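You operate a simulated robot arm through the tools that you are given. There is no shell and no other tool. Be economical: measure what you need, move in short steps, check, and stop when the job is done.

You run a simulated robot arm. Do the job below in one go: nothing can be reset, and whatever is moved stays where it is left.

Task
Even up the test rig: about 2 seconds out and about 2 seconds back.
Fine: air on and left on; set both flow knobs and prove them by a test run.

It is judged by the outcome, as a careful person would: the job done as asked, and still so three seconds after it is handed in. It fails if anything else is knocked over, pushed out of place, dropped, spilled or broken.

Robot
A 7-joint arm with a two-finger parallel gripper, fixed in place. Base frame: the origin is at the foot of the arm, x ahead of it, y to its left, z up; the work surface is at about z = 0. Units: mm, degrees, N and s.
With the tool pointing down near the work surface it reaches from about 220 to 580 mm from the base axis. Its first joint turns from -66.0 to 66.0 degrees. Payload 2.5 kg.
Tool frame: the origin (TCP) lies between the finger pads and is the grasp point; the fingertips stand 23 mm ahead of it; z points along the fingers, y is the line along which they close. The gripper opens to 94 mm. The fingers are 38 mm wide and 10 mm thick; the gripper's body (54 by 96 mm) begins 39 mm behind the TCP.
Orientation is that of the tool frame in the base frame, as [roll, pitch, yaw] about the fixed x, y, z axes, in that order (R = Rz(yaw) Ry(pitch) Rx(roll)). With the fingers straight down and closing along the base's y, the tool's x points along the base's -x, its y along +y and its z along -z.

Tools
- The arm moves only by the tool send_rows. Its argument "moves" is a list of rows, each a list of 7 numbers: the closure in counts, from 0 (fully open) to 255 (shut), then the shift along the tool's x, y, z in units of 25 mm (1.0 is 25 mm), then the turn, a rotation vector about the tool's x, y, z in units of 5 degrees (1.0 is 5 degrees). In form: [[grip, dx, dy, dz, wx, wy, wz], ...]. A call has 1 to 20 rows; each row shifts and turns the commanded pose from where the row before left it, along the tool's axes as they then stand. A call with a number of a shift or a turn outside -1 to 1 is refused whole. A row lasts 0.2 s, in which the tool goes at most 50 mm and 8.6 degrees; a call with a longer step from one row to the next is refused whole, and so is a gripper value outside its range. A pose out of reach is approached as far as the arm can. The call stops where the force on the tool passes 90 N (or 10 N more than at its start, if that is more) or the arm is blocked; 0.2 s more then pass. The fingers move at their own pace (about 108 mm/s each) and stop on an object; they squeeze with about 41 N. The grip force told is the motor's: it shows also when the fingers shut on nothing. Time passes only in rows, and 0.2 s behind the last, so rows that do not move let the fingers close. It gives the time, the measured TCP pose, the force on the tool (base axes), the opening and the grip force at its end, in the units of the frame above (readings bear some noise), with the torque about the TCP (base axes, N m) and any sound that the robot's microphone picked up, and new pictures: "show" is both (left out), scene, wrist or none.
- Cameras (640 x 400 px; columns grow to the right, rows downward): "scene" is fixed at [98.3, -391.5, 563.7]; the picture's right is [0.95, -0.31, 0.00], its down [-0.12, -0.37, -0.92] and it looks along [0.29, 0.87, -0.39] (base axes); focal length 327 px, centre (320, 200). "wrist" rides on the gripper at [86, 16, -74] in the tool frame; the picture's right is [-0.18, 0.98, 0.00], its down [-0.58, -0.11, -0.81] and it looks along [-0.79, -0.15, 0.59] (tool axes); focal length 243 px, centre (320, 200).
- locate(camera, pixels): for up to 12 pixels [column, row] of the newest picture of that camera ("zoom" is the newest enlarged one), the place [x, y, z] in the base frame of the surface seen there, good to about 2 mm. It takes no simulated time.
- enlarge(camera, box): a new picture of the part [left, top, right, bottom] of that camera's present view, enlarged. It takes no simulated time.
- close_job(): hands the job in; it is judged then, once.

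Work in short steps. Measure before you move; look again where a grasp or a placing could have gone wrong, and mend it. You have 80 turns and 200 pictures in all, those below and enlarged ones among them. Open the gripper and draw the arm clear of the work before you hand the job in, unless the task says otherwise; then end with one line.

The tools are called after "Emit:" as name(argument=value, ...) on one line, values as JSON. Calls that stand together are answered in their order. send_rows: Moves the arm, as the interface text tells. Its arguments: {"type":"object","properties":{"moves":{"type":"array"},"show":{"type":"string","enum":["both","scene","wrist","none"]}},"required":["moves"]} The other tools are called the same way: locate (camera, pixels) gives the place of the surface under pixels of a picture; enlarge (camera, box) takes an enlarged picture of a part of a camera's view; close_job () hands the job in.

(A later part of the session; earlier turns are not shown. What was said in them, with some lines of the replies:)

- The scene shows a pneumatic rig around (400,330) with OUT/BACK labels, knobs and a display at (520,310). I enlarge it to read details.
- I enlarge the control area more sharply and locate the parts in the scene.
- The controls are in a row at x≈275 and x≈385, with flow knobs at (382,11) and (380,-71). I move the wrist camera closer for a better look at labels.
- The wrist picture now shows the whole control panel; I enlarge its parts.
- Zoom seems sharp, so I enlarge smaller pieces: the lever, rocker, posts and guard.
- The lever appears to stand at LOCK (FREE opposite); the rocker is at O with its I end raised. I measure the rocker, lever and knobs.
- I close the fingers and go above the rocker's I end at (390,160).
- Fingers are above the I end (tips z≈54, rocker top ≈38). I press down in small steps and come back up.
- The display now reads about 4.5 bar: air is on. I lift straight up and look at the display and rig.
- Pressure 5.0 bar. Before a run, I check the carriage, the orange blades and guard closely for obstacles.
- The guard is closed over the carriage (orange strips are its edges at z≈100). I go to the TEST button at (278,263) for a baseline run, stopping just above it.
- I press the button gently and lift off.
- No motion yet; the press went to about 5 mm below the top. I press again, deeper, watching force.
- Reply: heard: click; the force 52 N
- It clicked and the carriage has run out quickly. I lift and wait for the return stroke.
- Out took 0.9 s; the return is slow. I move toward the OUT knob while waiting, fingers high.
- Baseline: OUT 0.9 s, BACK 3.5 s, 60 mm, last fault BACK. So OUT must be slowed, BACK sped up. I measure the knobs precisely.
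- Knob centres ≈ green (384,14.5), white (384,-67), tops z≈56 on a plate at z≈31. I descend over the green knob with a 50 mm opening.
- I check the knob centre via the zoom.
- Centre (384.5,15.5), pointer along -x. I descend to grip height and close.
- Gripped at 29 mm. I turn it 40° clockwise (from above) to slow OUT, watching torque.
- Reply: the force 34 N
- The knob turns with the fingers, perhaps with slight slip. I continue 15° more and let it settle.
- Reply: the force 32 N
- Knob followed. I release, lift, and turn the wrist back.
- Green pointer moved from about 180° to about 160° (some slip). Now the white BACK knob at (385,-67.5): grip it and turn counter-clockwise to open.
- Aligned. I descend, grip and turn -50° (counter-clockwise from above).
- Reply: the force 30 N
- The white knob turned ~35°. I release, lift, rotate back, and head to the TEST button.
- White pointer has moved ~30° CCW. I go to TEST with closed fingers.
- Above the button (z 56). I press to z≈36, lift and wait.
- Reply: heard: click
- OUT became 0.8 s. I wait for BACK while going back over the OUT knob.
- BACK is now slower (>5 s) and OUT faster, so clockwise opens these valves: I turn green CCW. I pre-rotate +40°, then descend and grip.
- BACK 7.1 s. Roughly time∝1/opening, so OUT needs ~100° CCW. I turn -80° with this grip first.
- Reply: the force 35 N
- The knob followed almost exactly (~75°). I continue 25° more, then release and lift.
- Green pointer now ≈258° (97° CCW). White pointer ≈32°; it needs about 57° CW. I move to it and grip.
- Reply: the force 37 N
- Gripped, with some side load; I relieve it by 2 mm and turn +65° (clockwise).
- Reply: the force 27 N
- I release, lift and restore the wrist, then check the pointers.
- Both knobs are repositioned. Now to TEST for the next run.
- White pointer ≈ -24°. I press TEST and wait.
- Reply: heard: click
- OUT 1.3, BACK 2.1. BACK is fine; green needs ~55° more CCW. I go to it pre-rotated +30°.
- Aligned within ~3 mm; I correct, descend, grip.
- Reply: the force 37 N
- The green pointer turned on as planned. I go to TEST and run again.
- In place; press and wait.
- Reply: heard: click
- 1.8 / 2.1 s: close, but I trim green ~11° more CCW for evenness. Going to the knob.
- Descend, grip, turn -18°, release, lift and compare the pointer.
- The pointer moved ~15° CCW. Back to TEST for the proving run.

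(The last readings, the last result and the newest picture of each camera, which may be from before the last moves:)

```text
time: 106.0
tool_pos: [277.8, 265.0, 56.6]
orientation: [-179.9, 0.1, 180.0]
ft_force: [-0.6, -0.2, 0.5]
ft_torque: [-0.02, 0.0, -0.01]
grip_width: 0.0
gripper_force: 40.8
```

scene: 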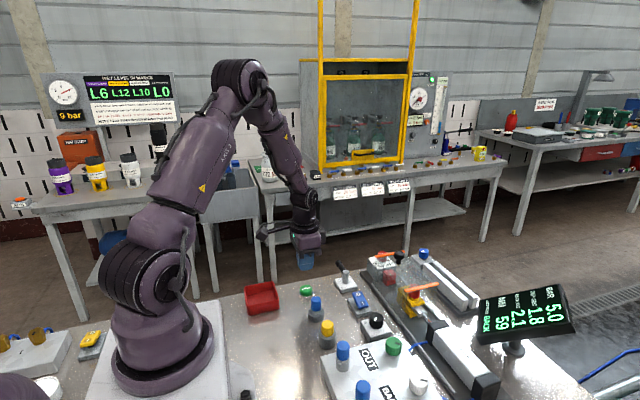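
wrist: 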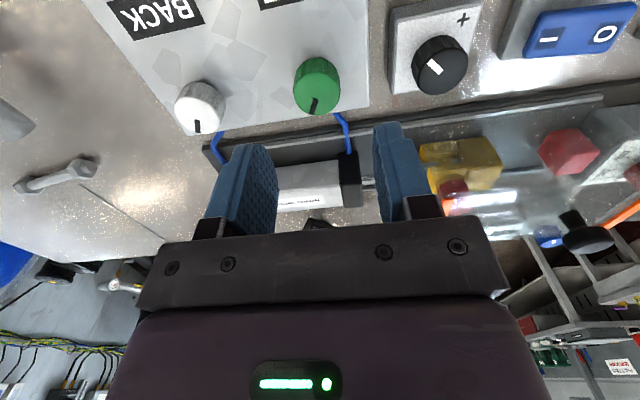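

Press and wait for the whole stroke.

Emit:
send_rows(moves=[[255, 0, 0, 0.5, 0, 0, 0], [255, 0, 0, 0.2, 0, 0, 0], [255, 0, 0, 0.2, 0, 0, 0], [255, 0, 0, 0, 0, 0, 0], [255, 0, 0, -0.9, 0, 0, 0], [255, 0, 0, -1, 0, 0, 0], [255, 0, 0, -1, 0, 0, 0], [255, 0, 0, -1, 0, 0, 0], [255, 0, 0, 0, 0, 0, 0], [255, 0, 0, 0, 0, 0, 0], [255, 0, 0, 0, 0, 0, 0], [255, 0, 0, 0, 0, 0, 0], [255, 0, 0, 0, 0, 0, 0], [255, 0, 0, 0, 0, 0, 0], [255, 0, 0, 0, 0, 0, 0], [255, 0, 0, 0, 0, 0, 0], [255, 0, 0, 0, 0, 0, 0], [255, 0, 0, 0, 0, 0, 0], [255, 0, 0, 0, 0, 0, 0], [255, 0, 0, 0, 0, 0, 0]], show="none")

Emit:
send_rows(moves=[[255, 0, 0, -1, 0, 0, 0], [200, 0, 0, -1, 0, 0, 0], [0, 0, 0, -1, 0, 0, 0], [0, 0, 0, -1, 0, 0, 0], [0, 0, 0, 0, 0, 0, 0], [0, 0, 0, 0, 0, 0, 0], [0, 0, 0, 0, 0, 0, 0], [0, 0, 0, 0, 0, 0, 0], [0, 0, 0, 0, 0, 0, 0], [0, 0, 0, 0, 0, 0, 0], [0, 0, 0, 0, 0, 0, 0], [0, 0, 0, 0, 0, 0, 0], [0, 0, 0, 0, 0, 0, 0]], show="scene")

Emit:
enlarge(camera="scene", box=[360, 240, 600, 400])

```text
time: 110.2
tool_pos: [276.6, 266.1, 130.5]
orientation: [180.0, 0.1, 179.9]
ft_force: [-0.4, 0.4, 0.7]
ft_torque: [-0.01, -0.02, 0.0]
grip_width: 0.0
gripper_force: 41.7
heard: click
```

```text
time: 113.0
tool_pos: [277.5, 266.1, 232.5]
orientation: [179.9, -0.1, 179.9]
ft_force: [0.5, 0.6, 0.7]
ft_torque: [-0.01, -0.02, -0.01]
grip_width: 93.8
gripper_force: 0.0
```

scene: 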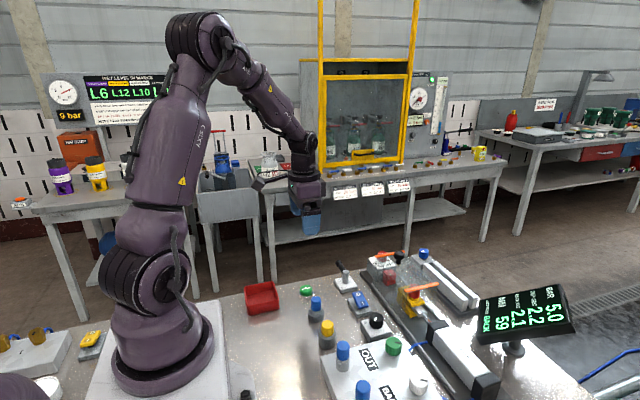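

```text
2.50 times, centred on (480, 320) of scene
```

zoom: 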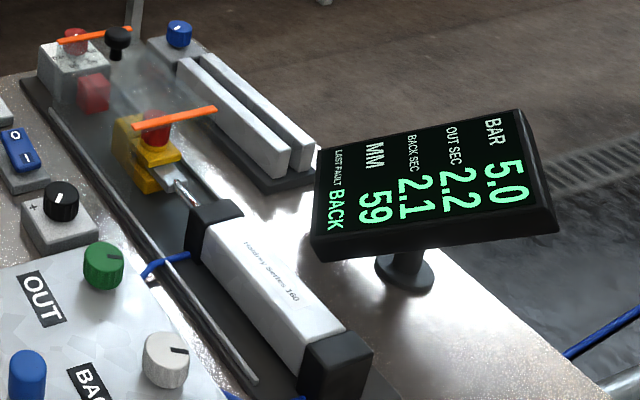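

2.2 / 2.1 s: even. I have ample budget, so I trim green a few degrees CW to centre it at 2.0.

Emit:
send_rows(moves=[[110, -0.36, -0.84, 0, 0, 0, 0], [110, -0.36, -0.84, 0.5, 0, 0, 0], [110, -0.36, -0.84, 0.5, 0, 0, 0], [110, -0.36, -0.84, 0.5, 0, 0, 0], [110, -0.36, -0.84, 0.5, 0, 0, 0], [110, -0.36, -0.84, 0.5, 0, 0, 0], [110, -0.36, -0.84, 0.5, 0, 0, 0], [110, -0.36, -0.84, 0.5, 0, 0, 0], [110, -0.36, -0.84, 0.5, 0, 0, 0], [110, -0.36, -0.84, 0, 0, 0, 0], [110, -0.36, -0.84, 0, 0, 0, 0], [110, -0.36, -0.84, 0, 0, 0, 0], [110, 0, 0, 0, 0, 0, 0]], show="wrist")

Emit:
enlarge(camera="wrist", box=[150, 20, 390, 180])

```text
time: 115.8
tool_pos: [387.5, 12.0, 132.7]
orientation: [180.0, 0.0, -180.0]
ft_force: [-0.9, 0.9, -0.4]
ft_torque: [0.04, 0.03, 0.01]
grip_width: 53.4
gripper_force: 0.1
```

wrist: 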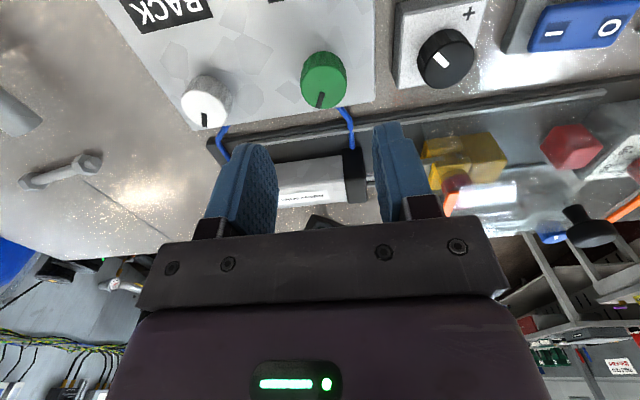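

```text
2.50 times, centred on (270, 100) of wrist
```

zoom: 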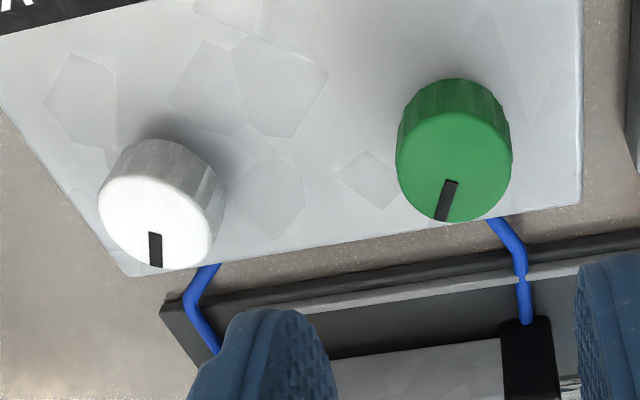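

Descend (with 3 mm y correction), grip, turn +9°, release and lift.

Emit:
send_rows(moves=[[110, 0.08, 0.12, 1, 0, 0, 0], [110, 0, 0, 1, 0, 0, 0], [110, 0, 0, 0.95, 0, 0, 0], [110, 0, 0, 0, 0, 0, 0], [255, 0, 0, 0, 0, 0, 0], [255, 0, 0, 0, 0, 0, 0], [255, 0, 0, 0, 0, 0, 0], [255, 0, 0, 0, 0, 0, 0.9], [255, 0, 0, 0, 0, 0, 0.9], [255, 0, 0, 0, 0, 0, 0], [110, 0, 0, 0, 0, 0, 0], [110, 0, 0, 0, 0, 0, 0], [110, 0, 0, -0.95, 0, 0, 0], [110, 0, 0, -1, 0, 0, -0.9], [110, 0, 0, -1, 0, 0, -0.9], [110, 0, 0, 0, 0, 0, 0]], show="wrist")

Emit:
enlarge(camera="wrist", box=[150, 20, 390, 180])

Emit:
send_rows(moves=[[255, 0.394, 0.915, 0, 0, 0, 0], [255, 0.394, 0.915, 0, 0, 0, 0], [255, 0.394, 0.915, 0, 0, 0, 0], [255, 0.394, 0.915, 0, 0, 0, 0], [255, 0.394, 0.915, 0, 0, 0, 0], [255, 0.394, 0.915, 0, 0, 0, 0], [255, 0.394, 0.915, 0, 0, 0, 0], [255, 0.394, 0.915, 0, 0, 0, 0], [255, 0.394, 0.915, 0, 0, 0, 0], [255, 0.394, 0.915, 0, 0, 0, 0], [255, 0.394, 0.915, 0, 0, 0, 0], [255, 0, 0, 1, 0, 0, 0], [255, 0, 0, 1, 0, 0, 0], [255, 0, 0, 0.85, 0, 0, 0], [255, 0, 0, 0, 0, 0, 0]], show="none")

```text
time: 119.2
tool_pos: [383.9, 15.7, 131.0]
orientation: [-180.0, 0.1, -180.0]
ft_force: [0.1, 0.7, -1.3]
ft_torque: [-0.01, 0.0, -0.01]
grip_width: 53.1
gripper_force: 0.0
```

wrist: 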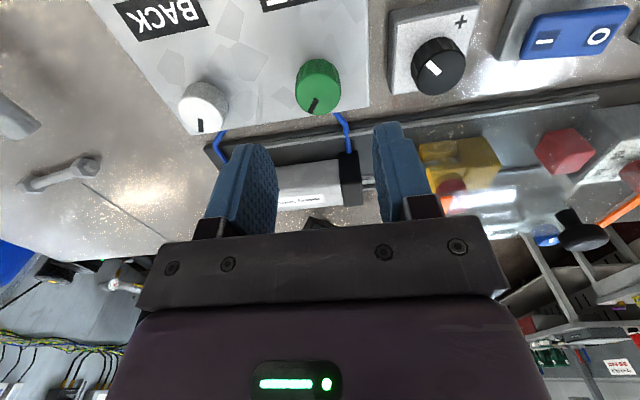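

```text
2.50 times, centred on (270, 100) of wrist
```

zoom: 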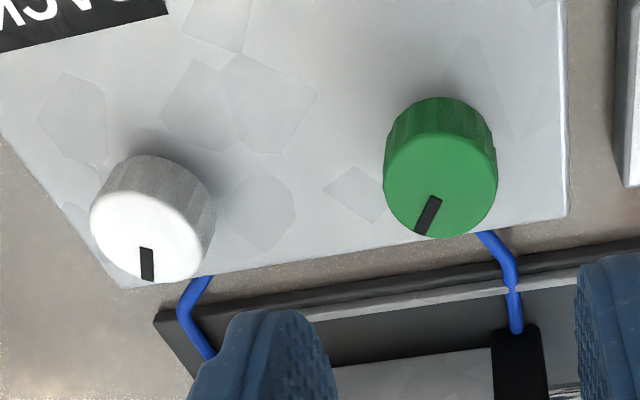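

```text
time: 122.4
tool_pos: [277.0, 265.6, 61.9]
orientation: [180.0, 0.0, -179.9]
ft_force: [-0.5, 0.1, -0.2]
ft_torque: [0.01, 0.01, 0.03]
grip_width: 0.1
gripper_force: 41.3
```

Small trim made. At z 62 above TEST; press to about z 37, then lift and wait.

Emit:
send_rows(moves=[[255, 0, 0, 0.65, 0, 0, 0], [255, 0, 0, 0.22, 0, 0, 0], [255, 0, 0, 0.2, 0, 0, 0], [255, 0, 0, 0, 0, 0, 0], [255, 0, 0, -0.9, 0, 0, 0], [255, 0, 0, -1, 0, 0, 0], [255, 0, 0, -1, 0, 0, 0], [255, 0, 0, -1, 0, 0, 0], [255, 0, 0, 0, 0, 0, 0], [255, 0, 0, 0, 0, 0, 0], [255, 0, 0, 0, 0, 0, 0], [255, 0, 0, 0, 0, 0, 0], [255, 0, 0, 0, 0, 0, 0], [255, 0, 0, 0, 0, 0, 0], [255, 0, 0, 0, 0, 0, 0], [255, 0, 0, 0, 0, 0, 0], [255, 0, 0, 0, 0, 0, 0], [255, 0, 0, 0, 0, 0, 0], [255, 0, 0, 0, 0, 0, 0], [255, 0, 0, 0, 0, 0, 0]], show="none")

Emit:
send_rows(moves=[[255, 0, 0, -1, 0, 0, 0], [200, 0, 0, -1, 0, 0, 0], [0, 0, 0, -1, 0, 0, 0], [0, 0, 0, -1, 0, 0, 0], [0, 0, 0, 0, 0, 0, 0], [0, 0, 0, 0, 0, 0, 0], [0, 0, 0, 0, 0, 0, 0], [0, 0, 0, 0, 0, 0, 0], [0, 0, 0, 0, 0, 0, 0], [0, 0, 0, 0, 0, 0, 0], [0, 0, 0, 0, 0, 0, 0], [0, 0, 0, 0, 0, 0, 0], [0, 0, 0, 0, 0, 0, 0]], show="scene")

Emit:
enlarge(camera="scene", box=[360, 240, 600, 400])

```text
time: 126.6
tool_pos: [278.8, 268.0, 131.6]
orientation: [-180.0, 0.1, -180.0]
ft_force: [1.3, 0.8, 1.1]
ft_torque: [-0.01, 0.01, -0.01]
grip_width: 0.1
gripper_force: 41.5
heard: click
```

```text
time: 129.4
tool_pos: [276.8, 269.5, 232.3]
orientation: [180.0, 0.0, 180.0]
ft_force: [-0.4, -0.3, -0.4]
ft_torque: [0.02, -0.01, 0.02]
grip_width: 93.8
gripper_force: 0.0
```

scene: 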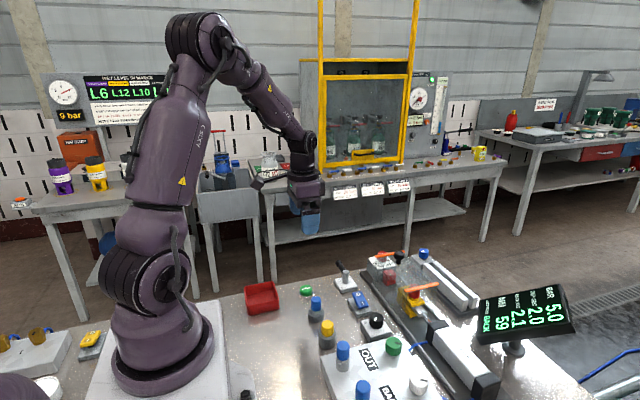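

```text
2.50 times, centred on (480, 320) of scene
```

zoom: 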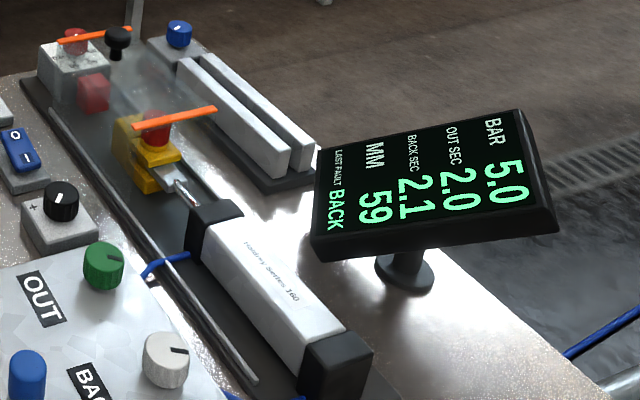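

The proving run shows OUT 2.0 s, BACK 2.1 s, with the air on at 5.0 bar. The gripper is open and the arm is clear at z 232, so I hand the job in.

Emit:
close_job()

```text
The job is handed in.
```

The rig is evened up: the last test run read 2.0 s out and 2.1 s back, with the air left on at 5.0 bar; the display still shows LAST FAULT "BACK", which first appeared after the baseline run (0.9 s out, 3.5 s back).
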